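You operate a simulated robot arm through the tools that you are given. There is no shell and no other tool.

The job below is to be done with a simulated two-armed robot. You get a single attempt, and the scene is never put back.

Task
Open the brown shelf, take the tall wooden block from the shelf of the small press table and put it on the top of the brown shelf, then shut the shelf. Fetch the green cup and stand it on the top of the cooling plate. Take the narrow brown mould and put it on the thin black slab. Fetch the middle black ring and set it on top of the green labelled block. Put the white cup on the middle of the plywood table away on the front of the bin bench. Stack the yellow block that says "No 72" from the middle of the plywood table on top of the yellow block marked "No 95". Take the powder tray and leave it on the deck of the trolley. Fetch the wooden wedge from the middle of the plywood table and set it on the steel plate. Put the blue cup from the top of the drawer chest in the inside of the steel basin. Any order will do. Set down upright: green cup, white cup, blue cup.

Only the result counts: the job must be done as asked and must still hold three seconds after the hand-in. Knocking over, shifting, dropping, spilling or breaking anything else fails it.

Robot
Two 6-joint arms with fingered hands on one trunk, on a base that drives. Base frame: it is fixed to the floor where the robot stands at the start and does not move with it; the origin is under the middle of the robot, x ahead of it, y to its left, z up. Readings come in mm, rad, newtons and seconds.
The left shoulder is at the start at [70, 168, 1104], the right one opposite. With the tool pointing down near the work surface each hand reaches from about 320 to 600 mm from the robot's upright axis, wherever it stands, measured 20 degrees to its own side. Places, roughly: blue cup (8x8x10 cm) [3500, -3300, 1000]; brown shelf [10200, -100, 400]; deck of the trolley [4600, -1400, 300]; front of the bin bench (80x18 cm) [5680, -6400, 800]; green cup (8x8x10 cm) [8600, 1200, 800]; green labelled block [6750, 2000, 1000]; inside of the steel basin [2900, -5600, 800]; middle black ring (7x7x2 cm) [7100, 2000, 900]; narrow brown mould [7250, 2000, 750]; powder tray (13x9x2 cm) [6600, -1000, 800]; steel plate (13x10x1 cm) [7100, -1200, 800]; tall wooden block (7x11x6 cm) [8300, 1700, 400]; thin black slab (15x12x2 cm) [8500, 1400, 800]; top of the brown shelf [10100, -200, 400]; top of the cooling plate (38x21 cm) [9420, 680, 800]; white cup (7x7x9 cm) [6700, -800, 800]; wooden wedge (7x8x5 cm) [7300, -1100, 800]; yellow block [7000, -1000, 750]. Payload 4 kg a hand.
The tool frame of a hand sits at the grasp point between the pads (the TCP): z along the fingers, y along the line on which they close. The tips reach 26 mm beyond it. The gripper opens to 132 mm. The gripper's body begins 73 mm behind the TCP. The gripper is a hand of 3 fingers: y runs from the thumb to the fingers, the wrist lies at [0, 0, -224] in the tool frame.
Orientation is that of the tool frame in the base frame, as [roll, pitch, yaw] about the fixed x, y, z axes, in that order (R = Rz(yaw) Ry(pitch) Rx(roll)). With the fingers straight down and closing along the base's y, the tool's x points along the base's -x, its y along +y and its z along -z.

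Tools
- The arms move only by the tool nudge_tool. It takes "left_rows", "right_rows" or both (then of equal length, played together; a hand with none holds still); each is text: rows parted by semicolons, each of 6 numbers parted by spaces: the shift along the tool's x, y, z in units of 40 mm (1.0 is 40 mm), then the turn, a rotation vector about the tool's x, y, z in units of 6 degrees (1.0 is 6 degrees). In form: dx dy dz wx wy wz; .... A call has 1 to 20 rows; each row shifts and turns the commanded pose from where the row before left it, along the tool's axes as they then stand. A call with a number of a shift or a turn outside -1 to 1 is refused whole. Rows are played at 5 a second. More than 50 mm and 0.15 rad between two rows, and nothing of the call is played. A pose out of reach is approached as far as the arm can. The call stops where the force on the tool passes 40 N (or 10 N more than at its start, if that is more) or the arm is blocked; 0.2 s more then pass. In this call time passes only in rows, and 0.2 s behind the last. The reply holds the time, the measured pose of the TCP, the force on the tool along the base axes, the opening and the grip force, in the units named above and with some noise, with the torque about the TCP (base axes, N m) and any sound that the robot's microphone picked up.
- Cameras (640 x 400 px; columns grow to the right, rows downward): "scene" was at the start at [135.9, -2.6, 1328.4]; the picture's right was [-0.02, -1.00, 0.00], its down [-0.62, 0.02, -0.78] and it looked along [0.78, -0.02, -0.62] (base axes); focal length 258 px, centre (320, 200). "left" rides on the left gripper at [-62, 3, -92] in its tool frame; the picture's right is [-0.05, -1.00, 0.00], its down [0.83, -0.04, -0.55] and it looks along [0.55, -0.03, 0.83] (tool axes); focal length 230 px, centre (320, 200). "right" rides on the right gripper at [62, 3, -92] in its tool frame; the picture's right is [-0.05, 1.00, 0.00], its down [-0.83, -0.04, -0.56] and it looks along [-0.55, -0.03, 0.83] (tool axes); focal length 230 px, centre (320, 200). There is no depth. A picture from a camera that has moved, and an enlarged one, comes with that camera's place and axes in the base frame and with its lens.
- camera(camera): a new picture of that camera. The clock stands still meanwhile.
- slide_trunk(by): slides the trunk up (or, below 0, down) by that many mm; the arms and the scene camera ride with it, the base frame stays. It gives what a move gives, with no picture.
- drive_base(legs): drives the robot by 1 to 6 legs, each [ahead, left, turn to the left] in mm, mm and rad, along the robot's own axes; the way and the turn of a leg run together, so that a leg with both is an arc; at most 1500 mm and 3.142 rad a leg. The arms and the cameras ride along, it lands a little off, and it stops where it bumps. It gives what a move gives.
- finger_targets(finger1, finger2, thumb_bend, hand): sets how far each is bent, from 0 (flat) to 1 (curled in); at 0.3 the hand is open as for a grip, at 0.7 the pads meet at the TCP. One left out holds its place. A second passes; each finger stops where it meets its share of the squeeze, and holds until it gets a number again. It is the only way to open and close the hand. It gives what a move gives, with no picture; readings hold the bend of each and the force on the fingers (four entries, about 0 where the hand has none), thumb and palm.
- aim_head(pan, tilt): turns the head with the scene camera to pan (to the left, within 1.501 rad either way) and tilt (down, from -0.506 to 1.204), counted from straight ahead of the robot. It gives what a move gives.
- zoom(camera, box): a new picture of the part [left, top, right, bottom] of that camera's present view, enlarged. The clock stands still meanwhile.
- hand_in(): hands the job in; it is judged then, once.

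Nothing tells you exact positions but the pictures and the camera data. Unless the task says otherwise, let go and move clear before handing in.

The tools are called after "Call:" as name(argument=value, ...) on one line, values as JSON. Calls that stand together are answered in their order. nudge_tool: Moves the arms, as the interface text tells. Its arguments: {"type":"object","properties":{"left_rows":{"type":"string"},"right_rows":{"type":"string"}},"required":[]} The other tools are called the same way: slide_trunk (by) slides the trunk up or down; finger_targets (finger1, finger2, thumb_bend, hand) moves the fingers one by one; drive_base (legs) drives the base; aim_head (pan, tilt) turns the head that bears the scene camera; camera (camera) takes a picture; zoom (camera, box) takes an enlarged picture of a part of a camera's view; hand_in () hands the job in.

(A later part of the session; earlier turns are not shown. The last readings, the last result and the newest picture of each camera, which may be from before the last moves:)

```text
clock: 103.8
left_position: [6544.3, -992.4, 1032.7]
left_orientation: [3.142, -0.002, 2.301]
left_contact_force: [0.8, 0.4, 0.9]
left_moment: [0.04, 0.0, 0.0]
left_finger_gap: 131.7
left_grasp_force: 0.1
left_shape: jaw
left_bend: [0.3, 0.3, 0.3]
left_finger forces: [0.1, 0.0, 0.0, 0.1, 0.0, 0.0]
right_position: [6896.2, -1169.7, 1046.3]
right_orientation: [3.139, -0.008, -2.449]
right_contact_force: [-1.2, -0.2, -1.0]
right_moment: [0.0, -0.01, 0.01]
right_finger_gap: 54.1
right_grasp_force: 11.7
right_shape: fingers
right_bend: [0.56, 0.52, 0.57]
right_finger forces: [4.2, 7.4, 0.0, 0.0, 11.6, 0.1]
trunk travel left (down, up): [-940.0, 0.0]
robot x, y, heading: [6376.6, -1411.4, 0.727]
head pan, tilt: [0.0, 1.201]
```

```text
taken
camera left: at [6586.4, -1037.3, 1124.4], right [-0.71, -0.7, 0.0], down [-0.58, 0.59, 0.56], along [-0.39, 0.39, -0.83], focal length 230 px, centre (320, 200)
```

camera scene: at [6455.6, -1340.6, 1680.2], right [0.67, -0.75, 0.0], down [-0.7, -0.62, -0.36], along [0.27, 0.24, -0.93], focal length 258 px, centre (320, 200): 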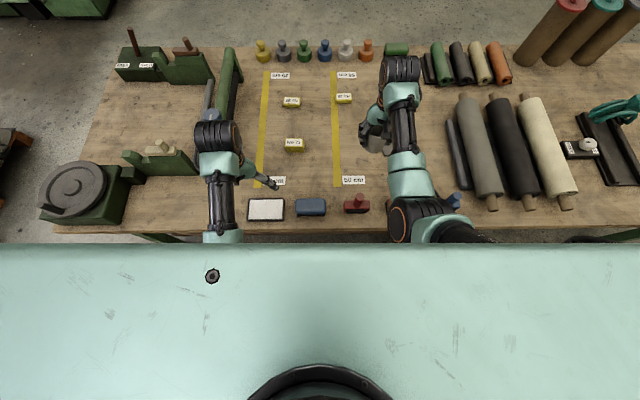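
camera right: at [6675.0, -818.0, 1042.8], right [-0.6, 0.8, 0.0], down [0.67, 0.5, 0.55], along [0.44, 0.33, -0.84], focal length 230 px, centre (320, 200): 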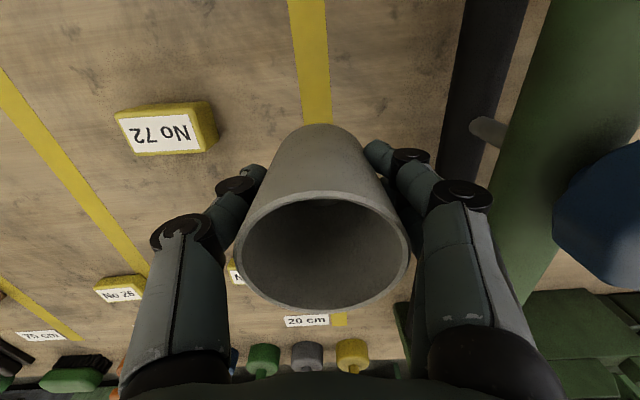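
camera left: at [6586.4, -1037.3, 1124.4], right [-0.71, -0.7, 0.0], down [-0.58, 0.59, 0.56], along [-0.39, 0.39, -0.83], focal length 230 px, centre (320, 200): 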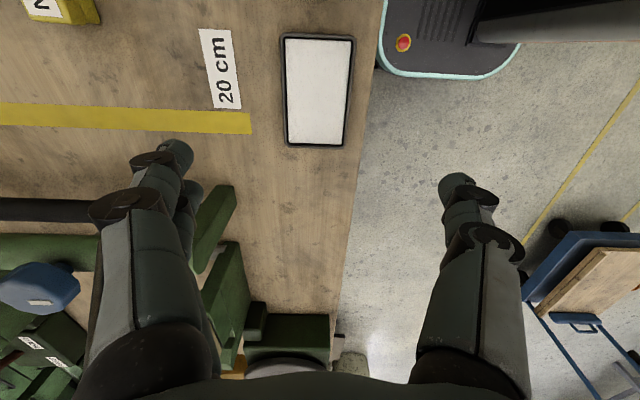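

The turned left hand is almost over the tray (17 mm to the right). I'll align it, raise the cup hand a bit, then lower mostly with the left arm so the cup stays well above the table.

Call:
nudge_tool(left_rows="-0.215 0.03 0.5 0 0 0; -0.215 0.03 0.5 0 0 0; 0 0 0.5 0 0 0; 0 0 0.5 0 0 0", right_rows="0 0 -0.5 0 0 0; 0 0 -0.5 0 0 0; 0 0 0 0 0 0; 0 0 0 0 0 0")

Call:
slide_trunk(by=-50)

Call:
camera(camera="left")

Call:
camera(camera="scene")

```text
clock: 104.8
left_position: [6556.9, -1003.4, 952.4]
left_orientation: [-3.141, -0.001, 2.302]
left_contact_force: [0.5, 0.1, 0.6]
left_moment: [0.01, -0.01, 0.02]
left_finger_gap: 131.8
left_grasp_force: 0.1
left_shape: jaw
left_bend: [0.3, 0.3, 0.3]
left_finger forces: [0.0, 0.0, 0.1, 0.0, 0.0, 0.0]
right_position: [6895.7, -1169.4, 1088.4]
right_orientation: [3.14, -0.009, -2.452]
right_contact_force: [0.7, 0.3, -1.4]
right_moment: [-0.04, 0.01, 0.02]
right_finger_gap: 54.1
right_grasp_force: 11.9
right_shape: fingers
right_bend: [0.56, 0.52, 0.57]
right_finger forces: [4.2, 7.4, 0.0, 0.0, 11.6, 0.1]
trunk travel left (down, up): [-940.0, 0.0]
robot x, y, heading: [6374.4, -1411.0, 0.732]
head pan, tilt: [0.0, 1.201]
```

```text
clock: 105.7
left_position: [6556.9, -1004.3, 902.9]
left_orientation: [3.14, -0.002, 2.3]
left_contact_force: [0.5, 0.0, -0.4]
left_moment: [0.02, -0.01, 0.0]
left_finger_gap: 131.9
left_grasp_force: 0.0
left_shape: jaw
left_bend: [0.3, 0.3, 0.3]
left_finger forces: [0.0, 0.1, 0.1, 0.0, 0.0, 0.0]
right_position: [6896.9, -1169.0, 1038.2]
right_orientation: [3.14, -0.009, -2.45]
right_contact_force: [0.8, -0.2, -0.9]
right_moment: [0.0, 0.02, -0.01]
right_finger_gap: 53.8
right_grasp_force: 11.8
right_shape: fingers
right_bend: [0.56, 0.52, 0.57]
right_finger forces: [4.2, 7.3, 0.0, 0.0, 11.7, 0.0]
trunk travel left (down, up): [-890.0, 50.0]
robot x, y, heading: [6378.7, -1411.7, 0.735]
head pan, tilt: [0.0, 1.201]
```

```text
taken
camera left: at [6599.8, -1047.8, 994.9], right [-0.71, -0.71, 0.0], down [-0.59, 0.59, 0.56], along [-0.39, 0.39, -0.83], focal length 230 px, centre (320, 200)
```

left: 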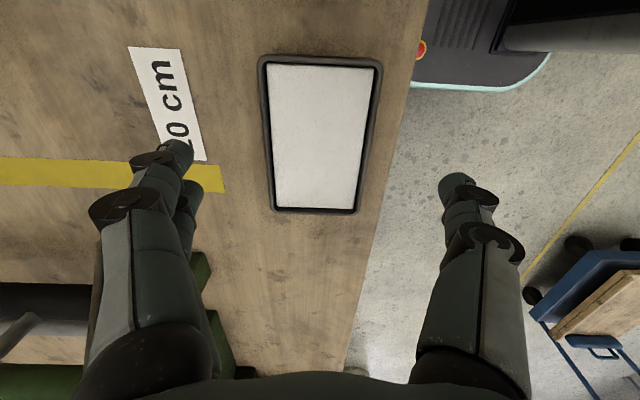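

```text
taken
camera scene: at [6455.4, -1341.0, 1630.2], right [0.67, -0.75, 0.0], down [-0.7, -0.62, -0.36], along [0.27, 0.24, -0.93], focal length 258 px, centre (320, 200)
```

scene: 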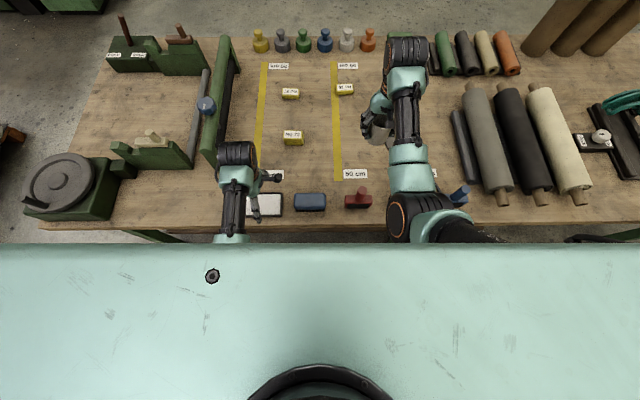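

Tray is centred to within a few mm; its near wall is ~20 mm from the table edge. I'll pre-close the fingers to ~108 mm so the thumb comes down on the table, and descend.

Call:
finger_targets(hand="left", finger1=0.375, finger2=0.375, thumb_bend=0.375)

Call:
nudge_tool(left_rows="-0.15 0 0.4 0 0 0; 0 0 0.4 0 0 0; 0 0 0.3 0 0 0")

Call:
camera(camera="left")

```text
clock: 106.7
left_position: [6557.5, -1004.5, 902.0]
left_orientation: [-3.14, -0.001, 2.301]
left_contact_force: [0.5, 0.2, -0.2]
left_moment: [-0.02, -0.01, 0.01]
left_finger_gap: 112.4
left_grasp_force: 0.1
left_shape: fingers
left_bend: [0.37, 0.37, 0.37]
left_finger forces: [0.0, 0.1, 0.1, 0.0, 0.0, 0.0]
right_position: [6896.3, -1168.8, 1038.2]
right_orientation: [3.141, -0.008, -2.451]
right_contact_force: [0.4, 0.7, -0.4]
right_moment: [-0.03, 0.02, 0.04]
right_finger_gap: 54.1
right_grasp_force: 11.7
right_shape: fingers
right_bend: [0.56, 0.52, 0.57]
right_finger forces: [4.2, 7.4, 0.0, 0.0, 11.5, 0.0]
trunk travel left (down, up): [-890.0, 50.0]
robot x, y, heading: [6379.4, -1409.8, 0.726]
head pan, tilt: [0.0, 1.201]
```

```text
clock: 107.5
left_position: [6561.8, -1007.6, 857.7]
left_orientation: [3.14, -0.002, 2.301]
left_contact_force: [0.0, 0.6, 0.0]
left_moment: [0.0, -0.02, -0.03]
left_finger_gap: 112.2
left_grasp_force: 0.1
left_shape: fingers
left_bend: [0.37, 0.37, 0.37]
left_finger forces: [0.0, 0.0, 0.1, 0.1, 0.1, 0.1]
right_position: [6896.8, -1168.9, 1038.3]
right_orientation: [3.14, -0.007, -2.45]
right_contact_force: [-0.1, -1.0, -0.6]
right_moment: [-0.04, 0.01, 0.0]
right_finger_gap: 54.3
right_grasp_force: 10.9
right_shape: fingers
right_bend: [0.56, 0.52, 0.57]
right_finger forces: [4.2, 7.3, 0.0, 0.0, 11.5, 0.0]
trunk travel left (down, up): [-890.0, 50.0]
robot x, y, heading: [6378.3, -1410.5, 0.728]
head pan, tilt: [0.0, 1.201]
```

```text
taken
camera left: at [6603.8, -1051.4, 950.2], right [-0.71, -0.71, 0.0], down [-0.59, 0.59, 0.56], along [-0.39, 0.39, -0.83], focal length 230 px, centre (320, 200)
```

left: 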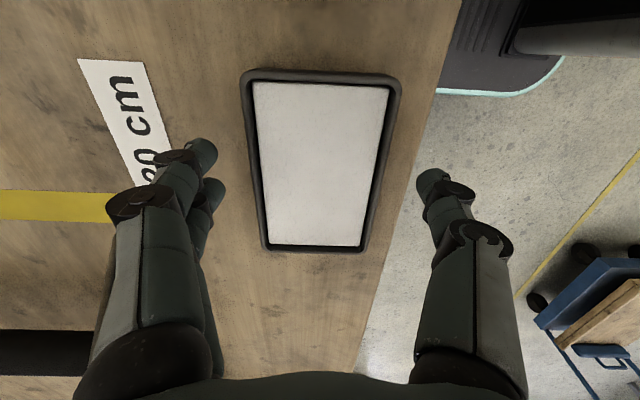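

Call:
nudge_tool(left_rows="-0.1 0 0.25 0 0 0; 0 0 0.25 0 0 0")

Call:
finger_targets(hand="left", finger1=0.46, finger2=0.46, thumb_bend=0.46)

Call:
camera(camera="left")

```text
clock: 108.1
left_position: [6562.5, -1009.0, 838.9]
left_orientation: [-3.141, -0.001, 2.302]
left_contact_force: [0.4, -0.1, 1.1]
left_moment: [-0.01, -0.03, 0.04]
left_finger_gap: 112.2
left_grasp_force: 0.0
left_shape: fingers
left_bend: [0.37, 0.37, 0.37]
left_finger forces: [0.0, 0.1, 0.1, 0.0, 0.0, 0.0]
right_position: [6897.8, -1168.8, 1038.0]
right_orientation: [3.14, -0.009, -2.45]
right_contact_force: [0.5, 1.0, -0.7]
right_moment: [0.0, -0.01, -0.04]
right_finger_gap: 54.0
right_grasp_force: 11.3
right_shape: fingers
right_bend: [0.56, 0.52, 0.57]
right_finger forces: [4.3, 7.4, 0.0, 0.1, 11.5, 0.1]
trunk travel left (down, up): [-890.0, 50.0]
robot x, y, heading: [6379.7, -1412.6, 0.732]
head pan, tilt: [0.0, 1.201]
```

```text
clock: 109.1
left_position: [6563.5, -1008.5, 838.2]
left_orientation: [3.142, -0.001, 2.303]
left_contact_force: [0.7, 0.9, 0.5]
left_moment: [0.04, -0.03, -0.04]
left_finger_gap: 85.7
left_grasp_force: 1.7
left_shape: fingers
left_bend: [0.44, 0.44, 0.45]
left_finger forces: [1.2, 1.2, 0.0, 0.1, 0.9, 0.0]
right_position: [6896.4, -1168.5, 1038.2]
right_orientation: [3.14, -0.009, -2.449]
right_contact_force: [-0.1, -0.3, -1.2]
right_moment: [-0.02, 0.02, 0.0]
right_finger_gap: 54.2
right_grasp_force: 11.9
right_shape: fingers
right_bend: [0.56, 0.52, 0.57]
right_finger forces: [4.2, 7.5, 0.0, 0.0, 11.5, 0.1]
trunk travel left (down, up): [-890.0, 50.0]
robot x, y, heading: [6374.8, -1411.8, 0.724]
head pan, tilt: [0.0, 1.201]
```

```text
taken
camera left: at [6606.2, -1054.5, 930.4], right [-0.71, -0.71, 0.0], down [-0.59, 0.59, 0.56], along [-0.39, 0.39, -0.83], focal length 230 px, centre (320, 200)
```

left: 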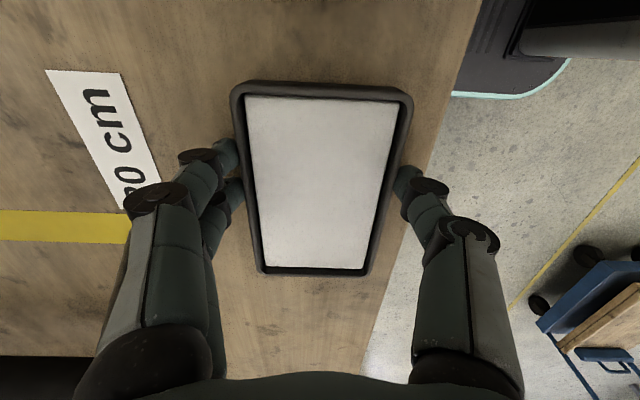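

Call:
finger_targets(hand="left", finger1=0.54, finger2=0.54, thumb_bend=0.54)

Call:
nudge_tool(left_rows="0 0 -0.25 0 0 0; 0 0 -0.25 0 0 0")

Call:
camera(camera="left")

Call:
zoom(camera="scene", box=[180, 120, 380, 245])

```text
clock: 110.1
left_position: [6563.0, -1008.9, 837.7]
left_orientation: [-3.14, 0.0, 2.303]
left_contact_force: [1.2, 0.8, 1.0]
left_moment: [-0.01, -0.03, -0.02]
left_finger_gap: 82.8
left_grasp_force: 11.5
left_shape: fingers
left_bend: [0.46, 0.46, 0.49]
left_finger forces: [6.0, 6.0, 0.1, 0.0, 10.6, 0.0]
right_position: [6896.8, -1169.1, 1035.8]
right_orientation: [3.139, -0.007, -2.451]
right_contact_force: [0.2, 0.4, -0.9]
right_moment: [-0.04, 0.02, -0.03]
right_finger_gap: 54.2
right_grasp_force: 11.6
right_shape: fingers
right_bend: [0.56, 0.52, 0.57]
right_finger forces: [4.2, 7.5, 0.0, 0.0, 11.5, 0.0]
trunk travel left (down, up): [-890.0, 50.0]
robot x, y, heading: [6377.1, -1412.0, 0.729]
head pan, tilt: [0.0, 1.201]
```

```text
clock: 110.7
left_position: [6562.2, -1010.3, 858.1]
left_orientation: [-3.139, -0.002, 2.303]
left_contact_force: [1.2, -0.2, -4.2]
left_moment: [-0.05, -0.08, 0.02]
left_finger_gap: 82.8
left_grasp_force: 11.6
left_shape: fingers
left_bend: [0.46, 0.46, 0.49]
left_finger forces: [5.9, 5.8, 0.1, 0.0, 11.6, 0.0]
right_position: [6896.9, -1169.3, 1037.3]
right_orientation: [3.139, -0.009, -2.452]
right_contact_force: [-0.8, 0.1, -0.3]
right_moment: [0.02, 0.01, 0.02]
right_finger_gap: 54.0
right_grasp_force: 11.7
right_shape: fingers
right_bend: [0.56, 0.52, 0.57]
right_finger forces: [4.2, 7.4, 0.1, 0.0, 11.4, 0.0]
trunk travel left (down, up): [-890.0, 50.0]
robot x, y, heading: [6377.5, -1411.6, 0.727]
head pan, tilt: [0.0, 1.201]
```

```text
taken
camera left: at [6605.9, -1054.9, 950.5], right [-0.71, -0.71, 0.0], down [-0.59, 0.59, 0.56], along [-0.39, 0.39, -0.83], focal length 230 px, centre (320, 200)
```

left: 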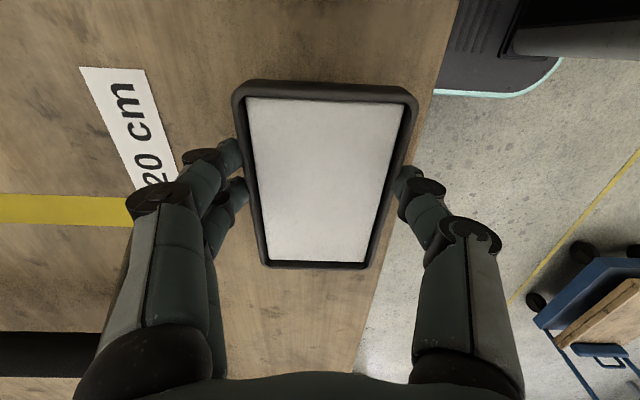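

```text
3.20 times, centred on (280, 182) of scene
camera zoom: at [6456.0, -1340.4, 1630.1], right [0.67, -0.75, 0.0], down [-0.7, -0.62, -0.36], along [0.27, 0.24, -0.93], focal length 824 px, centre (448, 256)
```

zoom: 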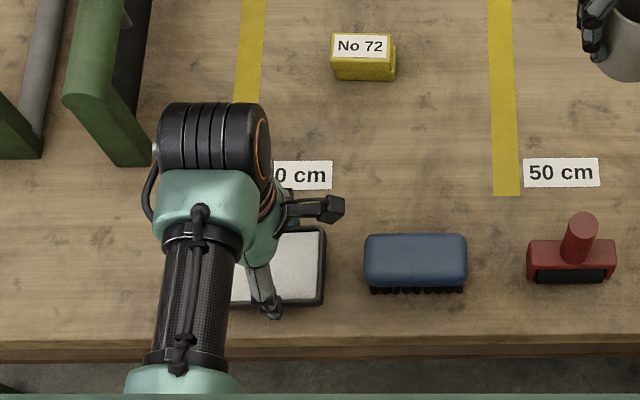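

The tray lifts but sags slightly because I'm ~16 mm off its middle. I'll set it back, shift the grip to its centre and squeeze more firmly.

Call:
nudge_tool(left_rows="0 0 0.25 0 0 0; 0 0 0.25 0 0 0")

Call:
finger_targets(hand="left", finger1=0.4, finger2=0.4, thumb_bend=0.4)

Call:
nudge_tool(left_rows="0.2 0 0 0 0 0; 0.2 0 0 0 0 0")

Call:
camera(camera="left")

```text
clock: 111.3
left_position: [6562.2, -1010.5, 839.2]
left_orientation: [-3.141, -0.003, 2.303]
left_contact_force: [-0.4, -0.7, -3.4]
left_moment: [0.0, 0.02, -0.03]
left_finger_gap: 82.9
left_grasp_force: 11.9
left_shape: fingers
left_bend: [0.46, 0.46, 0.49]
left_finger forces: [5.8, 5.8, 0.0, 0.0, 11.8, 0.0]
right_position: [6896.6, -1169.6, 1037.8]
right_orientation: [3.141, -0.009, -2.45]
right_contact_force: [0.3, -0.3, -1.0]
right_moment: [0.01, 0.02, 0.0]
right_finger_gap: 54.1
right_grasp_force: 11.8
right_shape: fingers
right_bend: [0.56, 0.52, 0.57]
right_finger forces: [4.2, 7.4, 0.1, 0.1, 11.5, 0.0]
trunk travel left (down, up): [-890.0, 50.0]
robot x, y, heading: [6375.1, -1412.8, 0.723]
head pan, tilt: [0.0, 1.201]
```

```text
clock: 112.3
left_position: [6563.4, -1011.0, 839.2]
left_orientation: [-3.14, -0.003, 2.302]
left_contact_force: [-0.4, -0.3, -0.6]
left_moment: [0.01, 0.0, -0.01]
left_finger_gap: 101.1
left_grasp_force: 0.0
left_shape: fingers
left_bend: [0.4, 0.4, 0.4]
left_finger forces: [0.0, 0.0, 0.0, 0.0, 0.0, 0.1]
right_position: [6896.7, -1168.9, 1038.3]
right_orientation: [3.141, -0.007, -2.45]
right_contact_force: [0.2, 0.7, -0.4]
right_moment: [-0.04, 0.02, -0.01]
right_finger_gap: 54.3
right_grasp_force: 11.3
right_shape: fingers
right_bend: [0.56, 0.52, 0.57]
right_finger forces: [4.2, 7.4, 0.1, 0.1, 11.5, 0.0]
trunk travel left (down, up): [-890.0, 50.0]
robot x, y, heading: [6378.2, -1412.3, 0.733]
head pan, tilt: [0.0, 1.201]
```

```text
clock: 112.9
left_position: [6552.3, -998.9, 838.5]
left_orientation: [-3.141, -0.001, 2.302]
left_contact_force: [-0.7, 0.2, 0.5]
left_moment: [0.0, -0.01, 0.02]
left_finger_gap: 100.9
left_grasp_force: 0.1
left_shape: fingers
left_bend: [0.4, 0.4, 0.4]
left_finger forces: [0.0, 0.0, 0.1, 0.0, 0.0, 0.0]
right_position: [6897.6, -1168.4, 1038.8]
right_orientation: [3.141, -0.01, -2.451]
right_contact_force: [-0.2, 0.0, -0.9]
right_moment: [0.02, 0.01, -0.01]
right_finger_gap: 53.7
right_grasp_force: 11.8
right_shape: fingers
right_bend: [0.56, 0.52, 0.57]
right_finger forces: [4.2, 7.5, 0.0, 0.1, 11.5, 0.0]
trunk travel left (down, up): [-890.0, 50.0]
robot x, y, heading: [6375.3, -1412.4, 0.727]
head pan, tilt: [0.0, 1.201]
```

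```text
taken
camera left: at [6594.6, -1043.4, 930.4], right [-0.71, -0.71, 0.0], down [-0.59, 0.59, 0.56], along [-0.39, 0.39, -0.83], focal length 230 px, centre (320, 200)
```

left: 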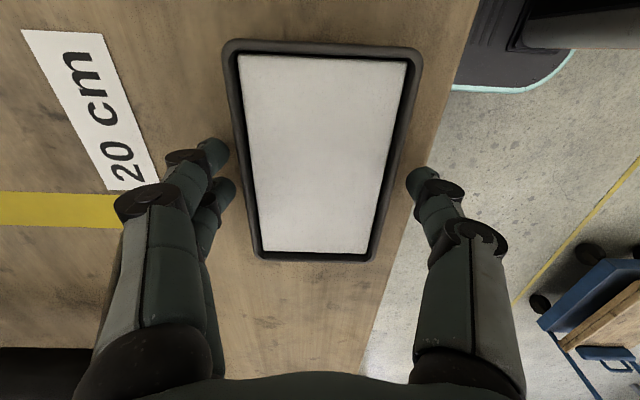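

Now centred (ends at −63/+64 mm). Gripping firmly.

Call:
finger_targets(hand="left", finger1=0.62, finger2=0.62, thumb_bend=0.62)

Call:
nudge_tool(left_rows="0 0 -0.25 0 0 0; 0 0 -0.25 0 0 0; 0 0 -0.5 0 0 0; 0 0 -0.5 0 0 0; 0 0 -0.5 0 0 0")

Call:
camera(camera="left")

```text
clock: 113.9
left_position: [6551.5, -998.5, 837.7]
left_orientation: [-3.141, -0.002, 2.302]
left_contact_force: [1.0, 0.9, 0.2]
left_moment: [-0.01, -0.01, 0.01]
left_finger_gap: 82.1
left_grasp_force: 19.2
left_shape: fingers
left_bend: [0.46, 0.46, 0.52]
left_finger forces: [10.2, 10.2, 0.0, 0.1, 19.4, 0.0]
right_position: [6896.8, -1170.1, 1038.4]
right_orientation: [3.14, -0.01, -2.449]
right_contact_force: [-0.4, -0.5, -0.3]
right_moment: [-0.03, 0.01, 0.0]
right_finger_gap: 54.2
right_grasp_force: 11.6
right_shape: fingers
right_bend: [0.56, 0.52, 0.57]
right_finger forces: [4.2, 7.5, 0.0, 0.0, 11.6, 0.0]
trunk travel left (down, up): [-890.0, 50.0]
robot x, y, heading: [6374.7, -1410.4, 0.723]
head pan, tilt: [0.0, 1.201]
```

```text
clock: 115.1
left_position: [6552.9, -997.4, 920.1]
left_orientation: [3.141, -0.002, 2.302]
left_contact_force: [-0.2, 0.0, -3.5]
left_moment: [0.01, -0.03, 0.0]
left_finger_gap: 81.9
left_grasp_force: 19.1
left_shape: fingers
left_bend: [0.46, 0.46, 0.52]
left_finger forces: [9.7, 9.7, 0.1, 0.0, 19.5, 0.1]
right_position: [6895.4, -1169.9, 1038.7]
right_orientation: [3.14, -0.009, -2.45]
right_contact_force: [0.2, -0.5, -0.8]
right_moment: [0.05, 0.02, 0.01]
right_finger_gap: 54.1
right_grasp_force: 11.5
right_shape: fingers
right_bend: [0.56, 0.52, 0.57]
right_finger forces: [4.1, 7.4, 0.0, 0.0, 11.5, 0.1]
trunk travel left (down, up): [-890.0, 50.0]
robot x, y, heading: [6373.5, -1411.5, 0.732]
head pan, tilt: [0.0, 1.201]
```

```text
taken
camera left: at [6596.0, -1042.8, 1011.2], right [-0.71, -0.71, 0.0], down [-0.59, 0.59, 0.56], along [-0.39, 0.39, -0.83], focal length 230 px, centre (320, 200)
```

left: 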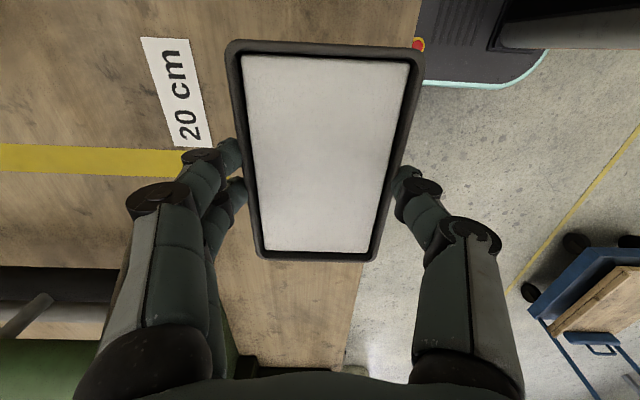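

Tray is held level. I'll back away from the table with both items and look toward the trolley.

Call:
drive_base(legs=[[-420, 0, 0]])

Call:
aim_head(pan=1.5, tilt=0.5)

Call:
camera(camera="scene")

Call:
aim_head(pan=-1.5, tilt=0.5)

Call:
camera(camera="scene")

```text
clock: 117.8
left_position: [6236.3, -1282.3, 918.2]
left_orientation: [-3.139, -0.002, 2.296]
left_contact_force: [0.5, -0.7, -3.8]
left_moment: [-0.02, -0.02, 0.02]
left_finger_gap: 82.3
left_grasp_force: 19.7
left_shape: fingers
left_bend: [0.46, 0.46, 0.52]
left_finger forces: [9.9, 9.8, 0.1, 0.0, 19.4, 0.1]
right_position: [6579.4, -1455.0, 1036.6]
right_orientation: [3.139, -0.011, -2.457]
right_contact_force: [0.1, -0.5, -1.0]
right_moment: [-0.03, 0.01, -0.02]
right_finger_gap: 54.2
right_grasp_force: 11.5
right_shape: fingers
right_bend: [0.56, 0.52, 0.57]
right_finger forces: [4.2, 7.4, 0.0, 0.1, 11.5, 0.0]
trunk travel left (down, up): [-890.0, 50.0]
robot x, y, heading: [6058.7, -1699.6, 0.721]
head pan, tilt: [0.0, 1.201]
```

```text
clock: 119.3
left_position: [6236.6, -1282.9, 919.3]
left_orientation: [-3.141, -0.003, 2.295]
left_contact_force: [0.3, -0.8, -3.9]
left_moment: [-0.02, 0.0, 0.03]
left_finger_gap: 82.2
left_grasp_force: 19.7
left_shape: fingers
left_bend: [0.46, 0.46, 0.52]
left_finger forces: [9.7, 9.7, 0.0, 0.0, 19.4, 0.0]
right_position: [6578.8, -1455.9, 1037.7]
right_orientation: [3.141, -0.009, -2.457]
right_contact_force: [-0.8, 0.7, 0.0]
right_moment: [0.01, -0.01, 0.0]
right_finger_gap: 54.3
right_grasp_force: 11.4
right_shape: fingers
right_bend: [0.56, 0.52, 0.57]
right_finger forces: [4.2, 7.4, 0.0, 0.0, 11.5, 0.1]
trunk travel left (down, up): [-890.0, 50.0]
robot x, y, heading: [6056.9, -1694.5, 0.724]
head pan, tilt: [1.499, 0.499]
```

```text
taken
camera scene: at [6040.0, -1588.1, 1683.8], right [0.8, 0.6, 0.0], down [0.29, -0.38, -0.88], along [-0.53, 0.7, -0.48], focal length 258 px, centre (320, 200)
```

scene: 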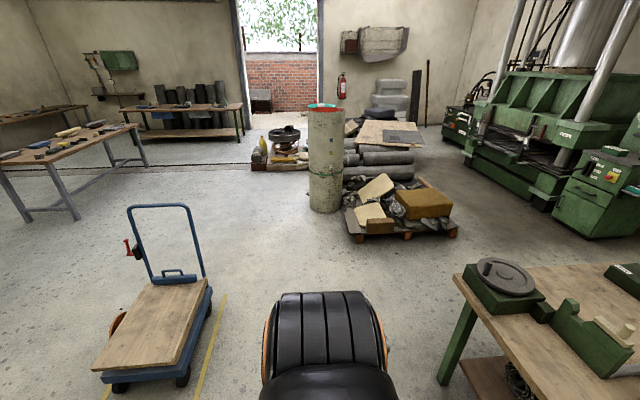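

```text
clock: 122.0
left_position: [6236.0, -1282.6, 919.5]
left_orientation: [-3.141, -0.002, 2.295]
left_contact_force: [0.5, -0.5, -4.6]
left_moment: [-0.01, 0.0, 0.01]
left_finger_gap: 81.9
left_grasp_force: 19.6
left_shape: fingers
left_bend: [0.46, 0.46, 0.52]
left_finger forces: [9.6, 9.6, 0.0, 0.0, 19.5, 0.0]
right_position: [6579.4, -1456.4, 1038.0]
right_orientation: [3.139, -0.009, -2.457]
right_contact_force: [0.0, -0.3, -0.5]
right_moment: [0.0, -0.01, 0.03]
right_finger_gap: 53.9
right_grasp_force: 11.3
right_shape: fingers
right_bend: [0.56, 0.52, 0.57]
right_finger forces: [4.2, 7.4, 0.0, 0.1, 11.5, 0.0]
trunk travel left (down, up): [-890.0, 50.0]
robot x, y, heading: [6061.9, -1691.3, 0.723]
head pan, tilt: [-1.499, 0.499]
```

```text
taken
camera scene: at [6159.9, -1724.4, 1683.9], right [-0.7, -0.71, 0.0], down [-0.34, 0.34, -0.88], along [0.63, -0.62, -0.48], focal length 258 px, centre (320, 200)
```

scene: 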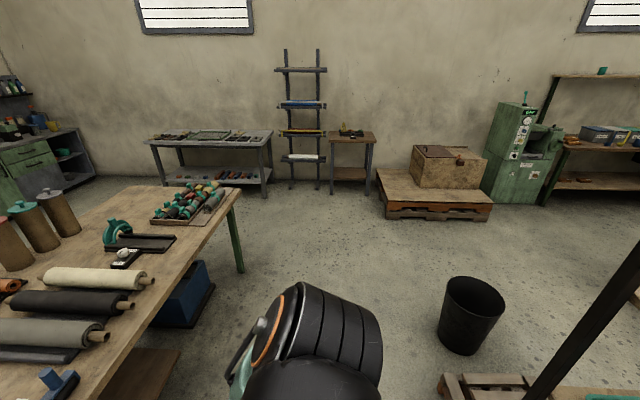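

The trolley deck's open end faces me, its corners near [4657,-1688], [5026,-1418], with the handle at the far end. I'll turn and come up to the open end with the left hand in line with the deck.

Call:
drive_base(legs=[[0, 0, 1.606], [0, 595, 0], [450, 0, 0]])

Call:
aim_head(pan=0.2, tilt=0.9)

Call:
camera(camera="scene")

Call:
camera(camera="left")

```text
clock: 128.2
left_position: [5416.0, -1756.1, 927.3]
left_orientation: [3.139, -0.018, -2.394]
left_contact_force: [0.6, 0.6, -4.2]
left_moment: [-0.02, -0.02, 0.02]
left_finger_gap: 82.0
left_grasp_force: 19.8
left_shape: fingers
left_bend: [0.46, 0.46, 0.52]
left_finger forces: [10.0, 10.1, 0.0, 0.0, 20.0, 0.0]
right_position: [5581.7, -1410.1, 1040.6]
right_orientation: [3.121, -0.003, -0.865]
right_contact_force: [0.9, 0.1, -0.4]
right_moment: [-0.03, 0.01, -0.02]
right_finger_gap: 53.6
right_grasp_force: 11.1
right_shape: fingers
right_bend: [0.56, 0.53, 0.57]
right_finger forces: [4.0, 7.4, 0.0, 0.0, 11.5, 0.0]
trunk travel left (down, up): [-890.0, 50.0]
robot x, y, heading: [5812.3, -1929.6, 2.313]
head pan, tilt: [-1.499, 0.499]
stopped in leg 2: the robot was blocked; the commanded pose is now the measured one
```

```text
clock: 129.9
left_position: [5418.7, -1770.8, 928.2]
left_orientation: [3.132, 0.0, -2.393]
left_contact_force: [0.5, 0.4, -4.8]
left_moment: [0.0, -0.04, -0.01]
left_finger_gap: 81.9
left_grasp_force: 20.0
left_shape: fingers
left_bend: [0.46, 0.46, 0.52]
left_finger forces: [9.9, 9.9, 0.0, 0.1, 19.8, 0.0]
right_position: [5578.7, -1426.7, 1047.3]
right_orientation: [3.128, 0.011, -0.864]
right_contact_force: [-0.3, 1.3, -1.0]
right_moment: [-0.01, -0.01, 0.02]
right_finger_gap: 53.5
right_grasp_force: 11.6
right_shape: fingers
right_bend: [0.56, 0.53, 0.57]
right_finger forces: [4.0, 7.6, 0.0, 0.1, 11.4, 0.0]
trunk travel left (down, up): [-890.0, 50.0]
robot x, y, heading: [5806.4, -1937.0, 2.314]
head pan, tilt: [0.201, 0.901]
```

```text
taken
camera scene: at [5758.3, -1856.3, 1652.4], right [0.59, 0.81, -0.02], down [0.62, -0.46, -0.64], along [-0.53, 0.37, -0.77], focal length 258 px, centre (320, 200)
```

scene: 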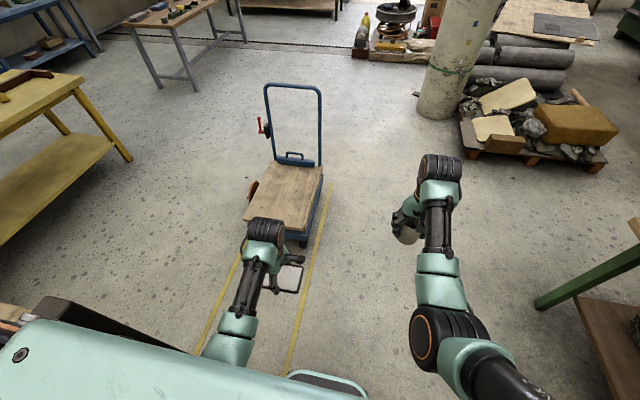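

```text
taken
camera left: at [5461.5, -1728.3, 1019.0], right [0.72, -0.7, -0.01], down [-0.58, -0.6, 0.55], along [-0.39, -0.39, -0.83], focal length 230 px, centre (320, 200)
```

left: 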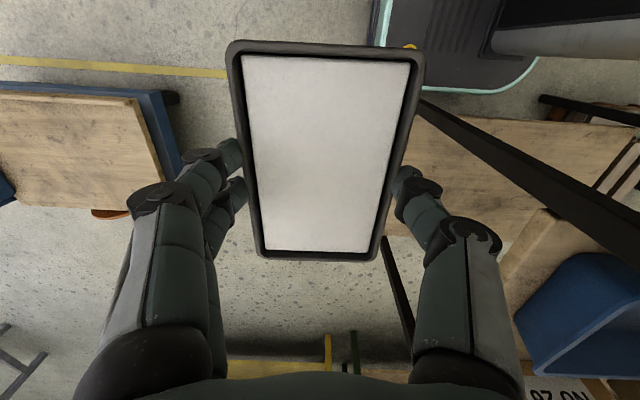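

I bumped: the black-posted rack stands right at my left side, and the robot is leaning on it. I'll move away to the right at once and inspect.

Call:
drive_base(legs=[[0, -150, 0]])

Call:
aim_head(pan=1.3, tilt=0.5)

Call:
camera(camera="scene")

Call:
camera(camera="left")

```text
clock: 131.3
left_position: [5496.9, -1667.4, 914.3]
left_orientation: [-3.133, 0.011, -2.392]
left_contact_force: [-1.1, 0.5, -3.9]
left_moment: [-0.03, 0.01, 0.03]
left_finger_gap: 81.9
left_grasp_force: 19.4
left_shape: fingers
left_bend: [0.46, 0.46, 0.52]
left_finger forces: [9.8, 9.9, 0.1, 0.1, 19.6, 0.0]
right_position: [5658.9, -1320.6, 1036.3]
right_orientation: [-3.132, -0.013, -0.863]
right_contact_force: [-0.1, -0.3, -1.6]
right_moment: [-0.02, -0.04, 0.01]
right_finger_gap: 53.4
right_grasp_force: 11.5
right_shape: fingers
right_bend: [0.56, 0.53, 0.57]
right_finger forces: [4.1, 7.5, 0.0, 0.0, 11.3, 0.0]
trunk travel left (down, up): [-890.0, 50.0]
robot x, y, heading: [5918.9, -1834.8, 2.313]
head pan, tilt: [0.201, 0.901]
```

```text
clock: 132.6
left_position: [5498.1, -1669.6, 916.7]
left_orientation: [-3.139, 0.01, -2.393]
left_contact_force: [0.3, 0.1, -4.4]
left_moment: [0.03, -0.01, -0.02]
left_finger_gap: 81.8
left_grasp_force: 19.4
left_shape: fingers
left_bend: [0.46, 0.46, 0.52]
left_finger forces: [9.7, 9.8, 0.1, 0.0, 19.5, 0.1]
right_position: [5661.6, -1323.2, 1038.6]
right_orientation: [-3.13, -0.01, -0.863]
right_contact_force: [-0.1, -0.6, -1.4]
right_moment: [0.0, 0.01, 0.01]
right_finger_gap: 53.7
right_grasp_force: 11.8
right_shape: fingers
right_bend: [0.56, 0.53, 0.57]
right_finger forces: [4.0, 7.5, 0.0, 0.1, 11.4, 0.0]
trunk travel left (down, up): [-890.0, 50.0]
robot x, y, heading: [5917.4, -1833.3, 2.311]
head pan, tilt: [1.3, 0.499]
```

```text
taken
camera scene: at [5802.7, -1837.2, 1683.9], right [-0.46, 0.89, 0.0], down [0.43, 0.22, -0.88], along [-0.78, -0.4, -0.48], focal length 258 px, centre (320, 200)
```

scene: 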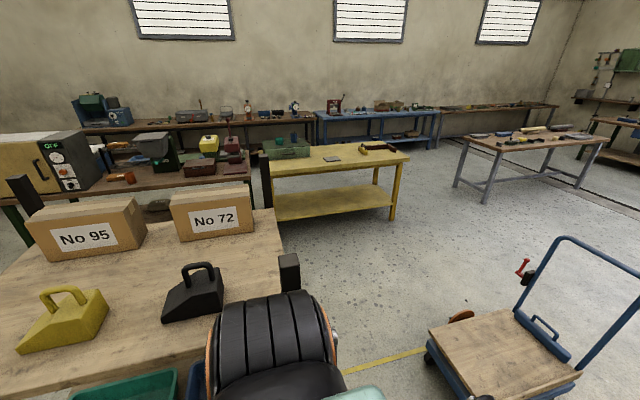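

```text
taken
camera left: at [5539.4, -1626.0, 1008.9], right [0.72, -0.7, 0.0], down [-0.59, -0.6, 0.55], along [-0.38, -0.39, -0.84], focal length 230 px, centre (320, 200)
```

left: 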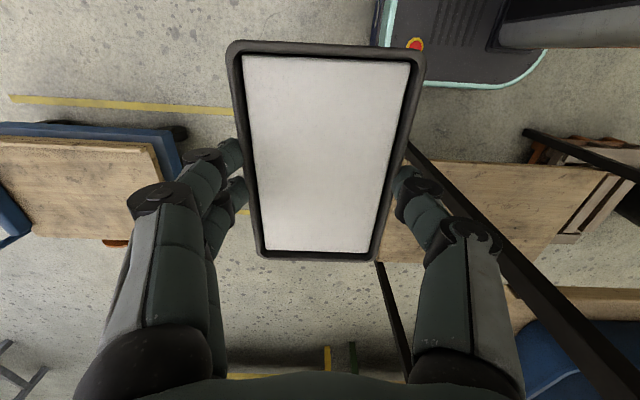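

The rack and its boxes look undisturbed; its nearest post stands at about [5574, -2181]. I'll go forward first and then approach the trolley end diagonally, well clear of it.

Call:
drive_base(legs=[[350, 0, 0], [176, 409, 0.02]])

Call:
aim_head(pan=0.2, tilt=0.9)

Call:
camera(camera="scene")

Call:
camera(camera="left")

```text
clock: 137.2
left_position: [4840.6, -1574.2, 916.8]
left_orientation: [-3.139, 0.01, -2.376]
left_contact_force: [0.2, 0.4, -4.7]
left_moment: [0.02, 0.02, 0.02]
left_finger_gap: 82.0
left_grasp_force: 19.7
left_shape: fingers
left_bend: [0.46, 0.46, 0.52]
left_finger forces: [9.7, 9.7, 0.1, 0.0, 19.5, 0.0]
right_position: [4996.2, -1224.7, 1039.5]
right_orientation: [-3.133, -0.009, -0.845]
right_contact_force: [-0.5, 0.1, -1.0]
right_moment: [0.01, -0.02, 0.01]
right_finger_gap: 53.5
right_grasp_force: 11.8
right_shape: fingers
right_bend: [0.56, 0.53, 0.57]
right_finger forces: [4.0, 7.5, 0.0, 0.0, 11.3, 0.1]
trunk travel left (down, up): [-890.0, 50.0]
robot x, y, heading: [5256.8, -1732.6, 2.331]
head pan, tilt: [1.3, 0.499]
```

```text
clock: 138.5
left_position: [4837.1, -1574.2, 915.0]
left_orientation: [-3.136, 0.012, -2.376]
left_contact_force: [-0.5, 0.1, -4.1]
left_moment: [0.01, -0.02, 0.0]
left_finger_gap: 82.2
left_grasp_force: 19.2
left_shape: fingers
left_bend: [0.46, 0.46, 0.52]
left_finger forces: [9.7, 9.8, 0.0, 0.0, 19.5, 0.0]
right_position: [4994.9, -1224.9, 1037.9]
right_orientation: [-3.132, -0.01, -0.845]
right_contact_force: [-0.2, -0.1, -1.2]
right_moment: [-0.01, 0.01, 0.01]
right_finger_gap: 52.9
right_grasp_force: 11.3
right_shape: fingers
right_bend: [0.56, 0.53, 0.57]
right_finger forces: [4.1, 7.5, 0.0, 0.0, 11.3, 0.1]
trunk travel left (down, up): [-890.0, 50.0]
robot x, y, heading: [5258.7, -1731.0, 2.34]
head pan, tilt: [0.201, 0.901]
```

```text
taken
camera scene: at [5163.0, -1650.9, 1650.0], right [0.57, 0.82, 0.0], down [0.64, -0.45, -0.62], along [-0.51, 0.35, -0.78], focal length 258 px, centre (320, 200)
```

scene: 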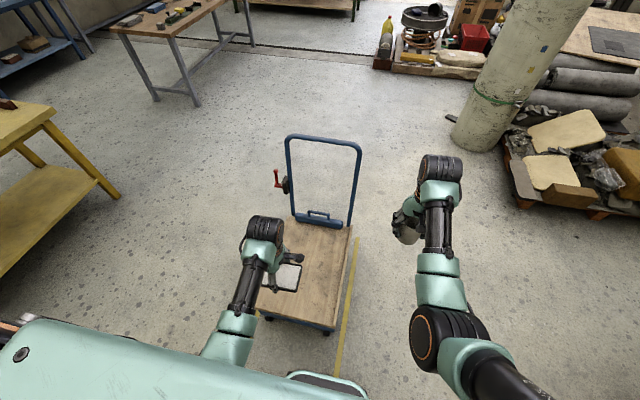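

```text
taken
camera left: at [4878.1, -1530.3, 1008.8], right [0.73, -0.68, 0.01], down [-0.57, -0.61, 0.55], along [-0.37, -0.4, -0.84], focal length 230 px, centre (320, 200)
```

left: 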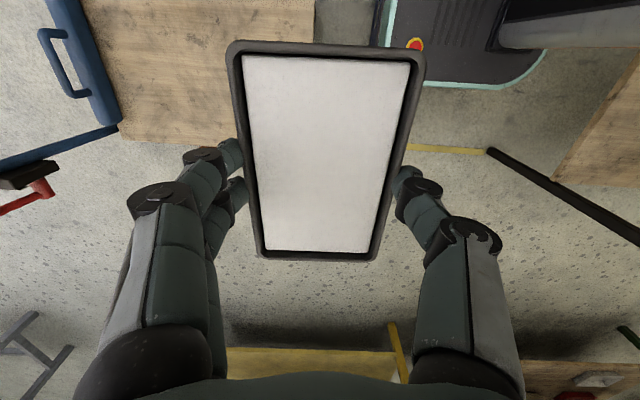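

The tray is just short of the deck's open end, ~50 mm left of its middle. I'll move in 110 mm, extend the left arm, and lower the trunk most of the way.

Call:
drive_base(legs=[[110, 0, 0]])

Call:
nudge_tool(left_rows="0 0.6 0 0 0 0; 0 0.6 0 0 0 0")

Call:
slide_trunk(by=-450)

Call:
camera(camera="left")

Call:
camera(camera="scene")

```text
clock: 139.7
left_position: [4763.4, -1495.8, 916.7]
left_orientation: [-3.136, 0.012, -2.375]
left_contact_force: [0.2, -0.2, -4.4]
left_moment: [0.03, 0.0, -0.02]
left_finger_gap: 81.9
left_grasp_force: 20.0
left_shape: fingers
left_bend: [0.46, 0.46, 0.52]
left_finger forces: [9.6, 9.8, 0.1, 0.0, 19.7, 0.0]
right_position: [4920.2, -1147.7, 1039.3]
right_orientation: [-3.13, -0.009, -0.846]
right_contact_force: [-0.2, 0.0, -0.8]
right_moment: [0.02, 0.01, -0.03]
right_finger_gap: 53.2
right_grasp_force: 10.9
right_shape: fingers
right_bend: [0.56, 0.53, 0.57]
right_finger forces: [4.1, 7.6, 0.0, 0.1, 11.3, 0.1]
trunk travel left (down, up): [-890.0, 50.0]
robot x, y, heading: [5184.3, -1645.9, 2.334]
head pan, tilt: [0.201, 0.901]
```

```text
clock: 140.3
left_position: [4730.6, -1459.5, 914.7]
left_orientation: [-3.134, 0.013, -2.375]
left_contact_force: [0.3, -0.1, -5.0]
left_moment: [-0.03, -0.02, -0.01]
left_finger_gap: 82.0
left_grasp_force: 19.5
left_shape: fingers
left_bend: [0.46, 0.46, 0.52]
left_finger forces: [9.7, 9.8, 0.1, 0.1, 19.4, 0.0]
right_position: [4919.5, -1146.1, 1037.7]
right_orientation: [-3.132, -0.01, -0.845]
right_contact_force: [0.1, 0.1, -1.2]
right_moment: [-0.04, -0.02, 0.03]
right_finger_gap: 53.2
right_grasp_force: 11.8
right_shape: fingers
right_bend: [0.56, 0.53, 0.57]
right_finger forces: [3.9, 7.6, 0.1, 0.0, 11.2, 0.0]
trunk travel left (down, up): [-890.0, 50.0]
robot x, y, heading: [5188.1, -1651.8, 2.338]
head pan, tilt: [0.201, 0.901]
```

```text
refused: -450 is not a number from -400 to 400
```

```text
taken
camera left: at [4769.9, -1416.4, 1007.5], right [0.73, -0.68, 0.01], down [-0.58, -0.61, 0.55], along [-0.37, -0.4, -0.84], focal length 230 px, centre (320, 200)
```

left: 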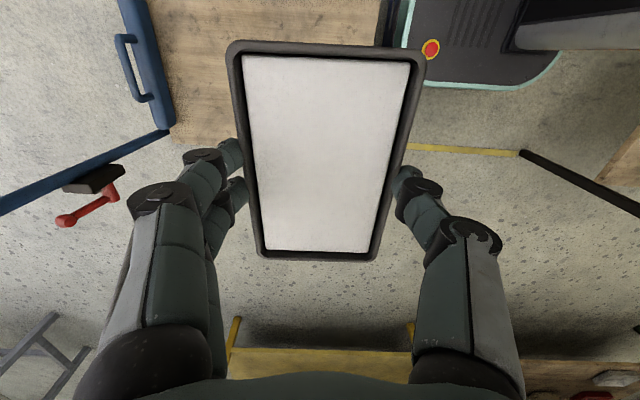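

```text
taken
camera scene: at [5087.1, -1571.2, 1649.9], right [0.57, 0.82, 0.0], down [0.64, -0.45, -0.62], along [-0.51, 0.35, -0.78], focal length 258 px, centre (320, 200)
```

scene: 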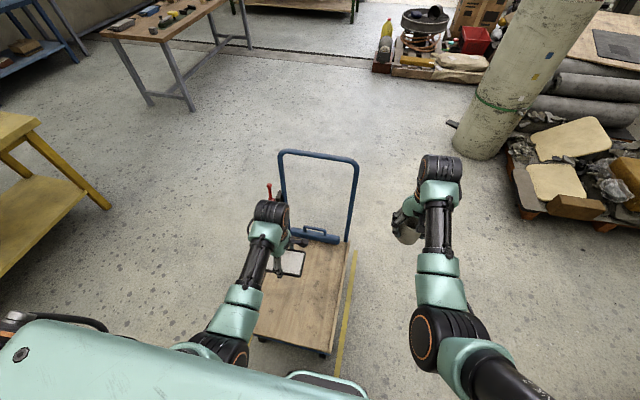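

The tray is now over the deck, ~90 mm in from its open end. Lowering in two slides.

Call:
slide_trunk(by=-400)

Call:
slide_trunk(by=-70)

Call:
camera(camera="left")

Call:
camera(camera="scene")

```text
clock: 144.1
left_position: [4730.0, -1459.9, 516.6]
left_orientation: [-3.137, 0.013, -2.376]
left_contact_force: [0.1, -0.2, -4.5]
left_moment: [0.03, -0.01, 0.02]
left_finger_gap: 81.9
left_grasp_force: 19.4
left_shape: fingers
left_bend: [0.46, 0.46, 0.52]
left_finger forces: [9.8, 9.8, 0.0, 0.0, 19.5, 0.0]
right_position: [4918.9, -1145.9, 637.5]
right_orientation: [-3.132, -0.013, -0.848]
right_contact_force: [0.2, 0.6, -0.7]
right_moment: [0.02, 0.01, 0.0]
right_finger_gap: 53.5
right_grasp_force: 11.1
right_shape: fingers
right_bend: [0.56, 0.53, 0.57]
right_finger forces: [3.9, 7.6, 0.0, 0.1, 11.3, 0.1]
trunk travel left (down, up): [-490.0, 450.0]
robot x, y, heading: [5184.4, -1652.5, 2.333]
head pan, tilt: [0.201, 0.901]
```

```text
clock: 145.2
left_position: [4730.2, -1460.3, 445.4]
left_orientation: [-3.136, 0.012, -2.376]
left_contact_force: [0.0, -0.2, -3.9]
left_moment: [0.01, -0.02, -0.01]
left_finger_gap: 81.9
left_grasp_force: 19.6
left_shape: fingers
left_bend: [0.46, 0.46, 0.52]
left_finger forces: [9.7, 9.8, 0.0, 0.0, 19.5, 0.0]
right_position: [4918.0, -1146.7, 567.9]
right_orientation: [-3.132, -0.012, -0.846]
right_contact_force: [0.4, 0.3, -0.9]
right_moment: [-0.01, 0.01, 0.0]
right_finger_gap: 53.4
right_grasp_force: 11.1
right_shape: fingers
right_bend: [0.56, 0.53, 0.57]
right_finger forces: [3.9, 7.5, 0.1, 0.0, 11.3, 0.0]
trunk travel left (down, up): [-420.0, 520.0]
robot x, y, heading: [5184.3, -1651.4, 2.333]
head pan, tilt: [0.201, 0.901]
```

```text
taken
camera left: at [4770.2, -1416.6, 538.1], right [0.73, -0.68, 0.01], down [-0.58, -0.61, 0.55], along [-0.37, -0.4, -0.84], focal length 230 px, centre (320, 200)
```

left: 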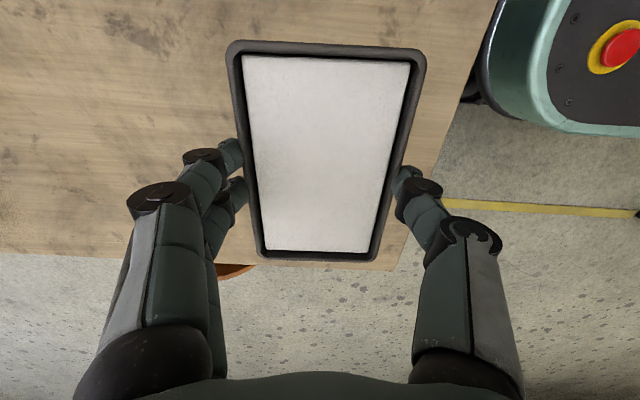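

```text
taken
camera scene: at [5087.8, -1571.7, 1180.0], right [0.57, 0.82, 0.0], down [0.64, -0.45, -0.62], along [-0.51, 0.35, -0.78], focal length 258 px, centre (320, 200)
```

scene: 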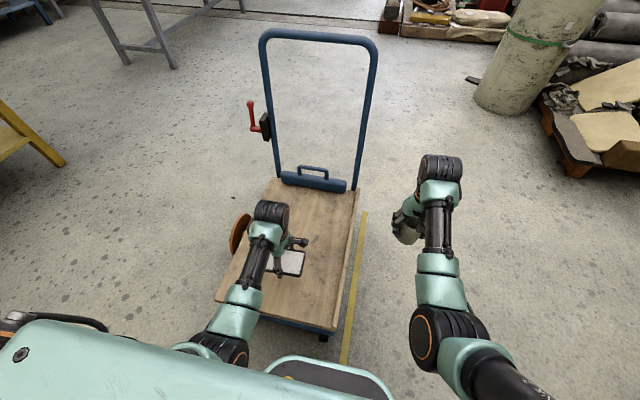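

Deck height comes out near z≈323, so the tray bottom has ~80 mm to go. Lowering 62 mm by trunk, then guarded small steps.

Call:
slide_trunk(by=-62)

Call:
nudge_tool(left_rows="0 0 0.1 0 0 0; 0 0 0.1 0 0 0; 0 0 0 0 0 0")

Call:
zoom(camera="scene", box=[200, 180, 400, 340])

```text
clock: 146.2
left_position: [4730.6, -1460.6, 384.8]
left_orientation: [-3.138, 0.012, -2.376]
left_contact_force: [-0.4, 0.0, -4.5]
left_moment: [-0.02, 0.03, 0.01]
left_finger_gap: 81.9
left_grasp_force: 19.7
left_shape: fingers
left_bend: [0.46, 0.46, 0.52]
left_finger forces: [9.7, 9.8, 0.0, 0.0, 19.6, 0.0]
right_position: [4918.6, -1147.2, 507.8]
right_orientation: [-3.132, -0.009, -0.845]
right_contact_force: [0.1, -0.2, -0.9]
right_moment: [-0.01, 0.03, 0.0]
right_finger_gap: 53.3
right_grasp_force: 11.0
right_shape: fingers
right_bend: [0.56, 0.53, 0.57]
right_finger forces: [3.9, 7.5, 0.1, 0.1, 11.3, 0.0]
trunk travel left (down, up): [-358.0, 582.0]
robot x, y, heading: [5188.5, -1649.4, 2.332]
head pan, tilt: [0.201, 0.901]
```

```text
clock: 147.0
left_position: [4730.3, -1459.7, 375.6]
left_orientation: [-3.137, 0.013, -2.376]
left_contact_force: [1.1, 0.0, -5.1]
left_moment: [0.01, 0.0, -0.02]
left_finger_gap: 81.6
left_grasp_force: 19.5
left_shape: fingers
left_bend: [0.46, 0.46, 0.52]
left_finger forces: [9.7, 9.8, 0.0, 0.0, 19.6, 0.1]
right_position: [4919.3, -1146.2, 507.3]
right_orientation: [-3.13, -0.011, -0.846]
right_contact_force: [0.3, 0.1, -0.8]
right_moment: [0.01, 0.02, -0.01]
right_finger_gap: 53.5
right_grasp_force: 11.5
right_shape: fingers
right_bend: [0.56, 0.53, 0.57]
right_finger forces: [3.9, 7.5, 0.0, 0.0, 11.4, 0.0]
trunk travel left (down, up): [-358.0, 582.0]
robot x, y, heading: [5185.1, -1651.5, 2.336]
head pan, tilt: [0.201, 0.901]
```

```text
2.50 times, centred on (300, 260) of scene
camera zoom: at [5087.6, -1571.5, 1118.0], right [0.57, 0.82, 0.0], down [0.64, -0.45, -0.62], along [-0.51, 0.35, -0.78], focal length 644 px, centre (370, 50)
```

zoom: 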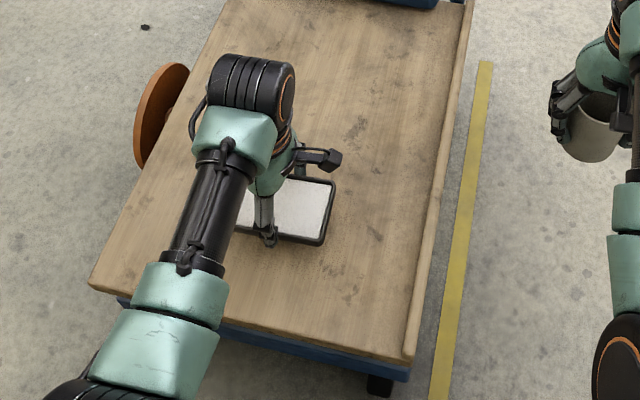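

Call:
nudge_tool(left_rows="0 0 0.08 0 0 0; 0 0 0.08 0 0 0; 0 0 0.05 0 0 0")

Call:
zoom(camera="left", box=[200, 120, 460, 300])

```text
clock: 147.8
left_position: [4730.8, -1460.3, 366.3]
left_orientation: [-3.136, 0.012, -2.377]
left_contact_force: [-0.8, 0.1, -4.7]
left_moment: [0.02, 0.0, 0.0]
left_finger_gap: 81.8
left_grasp_force: 19.1
left_shape: fingers
left_bend: [0.46, 0.46, 0.52]
left_finger forces: [9.6, 9.8, 0.0, 0.0, 19.4, 0.1]
right_position: [4920.0, -1146.0, 506.8]
right_orientation: [-3.131, -0.01, -0.846]
right_contact_force: [0.1, 0.7, -1.0]
right_moment: [-0.04, -0.03, 0.0]
right_finger_gap: 53.4
right_grasp_force: 11.1
right_shape: fingers
right_bend: [0.56, 0.53, 0.57]
right_finger forces: [4.0, 7.6, 0.0, 0.0, 11.2, 0.0]
trunk travel left (down, up): [-358.0, 582.0]
robot x, y, heading: [5184.2, -1650.1, 2.333]
head pan, tilt: [0.201, 0.901]
```

```text
2.22 times, centred on (330, 210) of left
camera zoom: at [4770.7, -1415.8, 459.5], right [0.73, -0.68, 0.01], down [-0.58, -0.61, 0.55], along [-0.37, -0.4, -0.84], focal length 511 px, centre (298, 178)
```

zoom: 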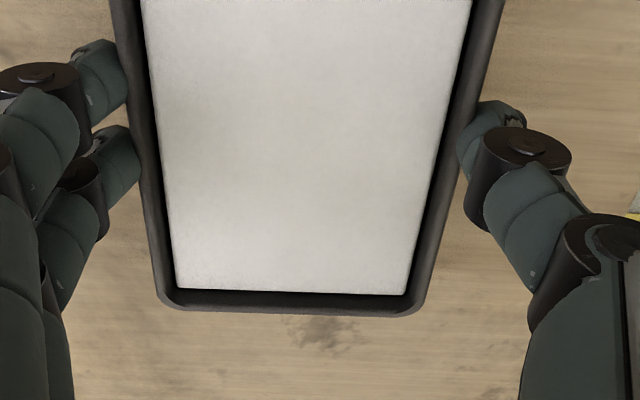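

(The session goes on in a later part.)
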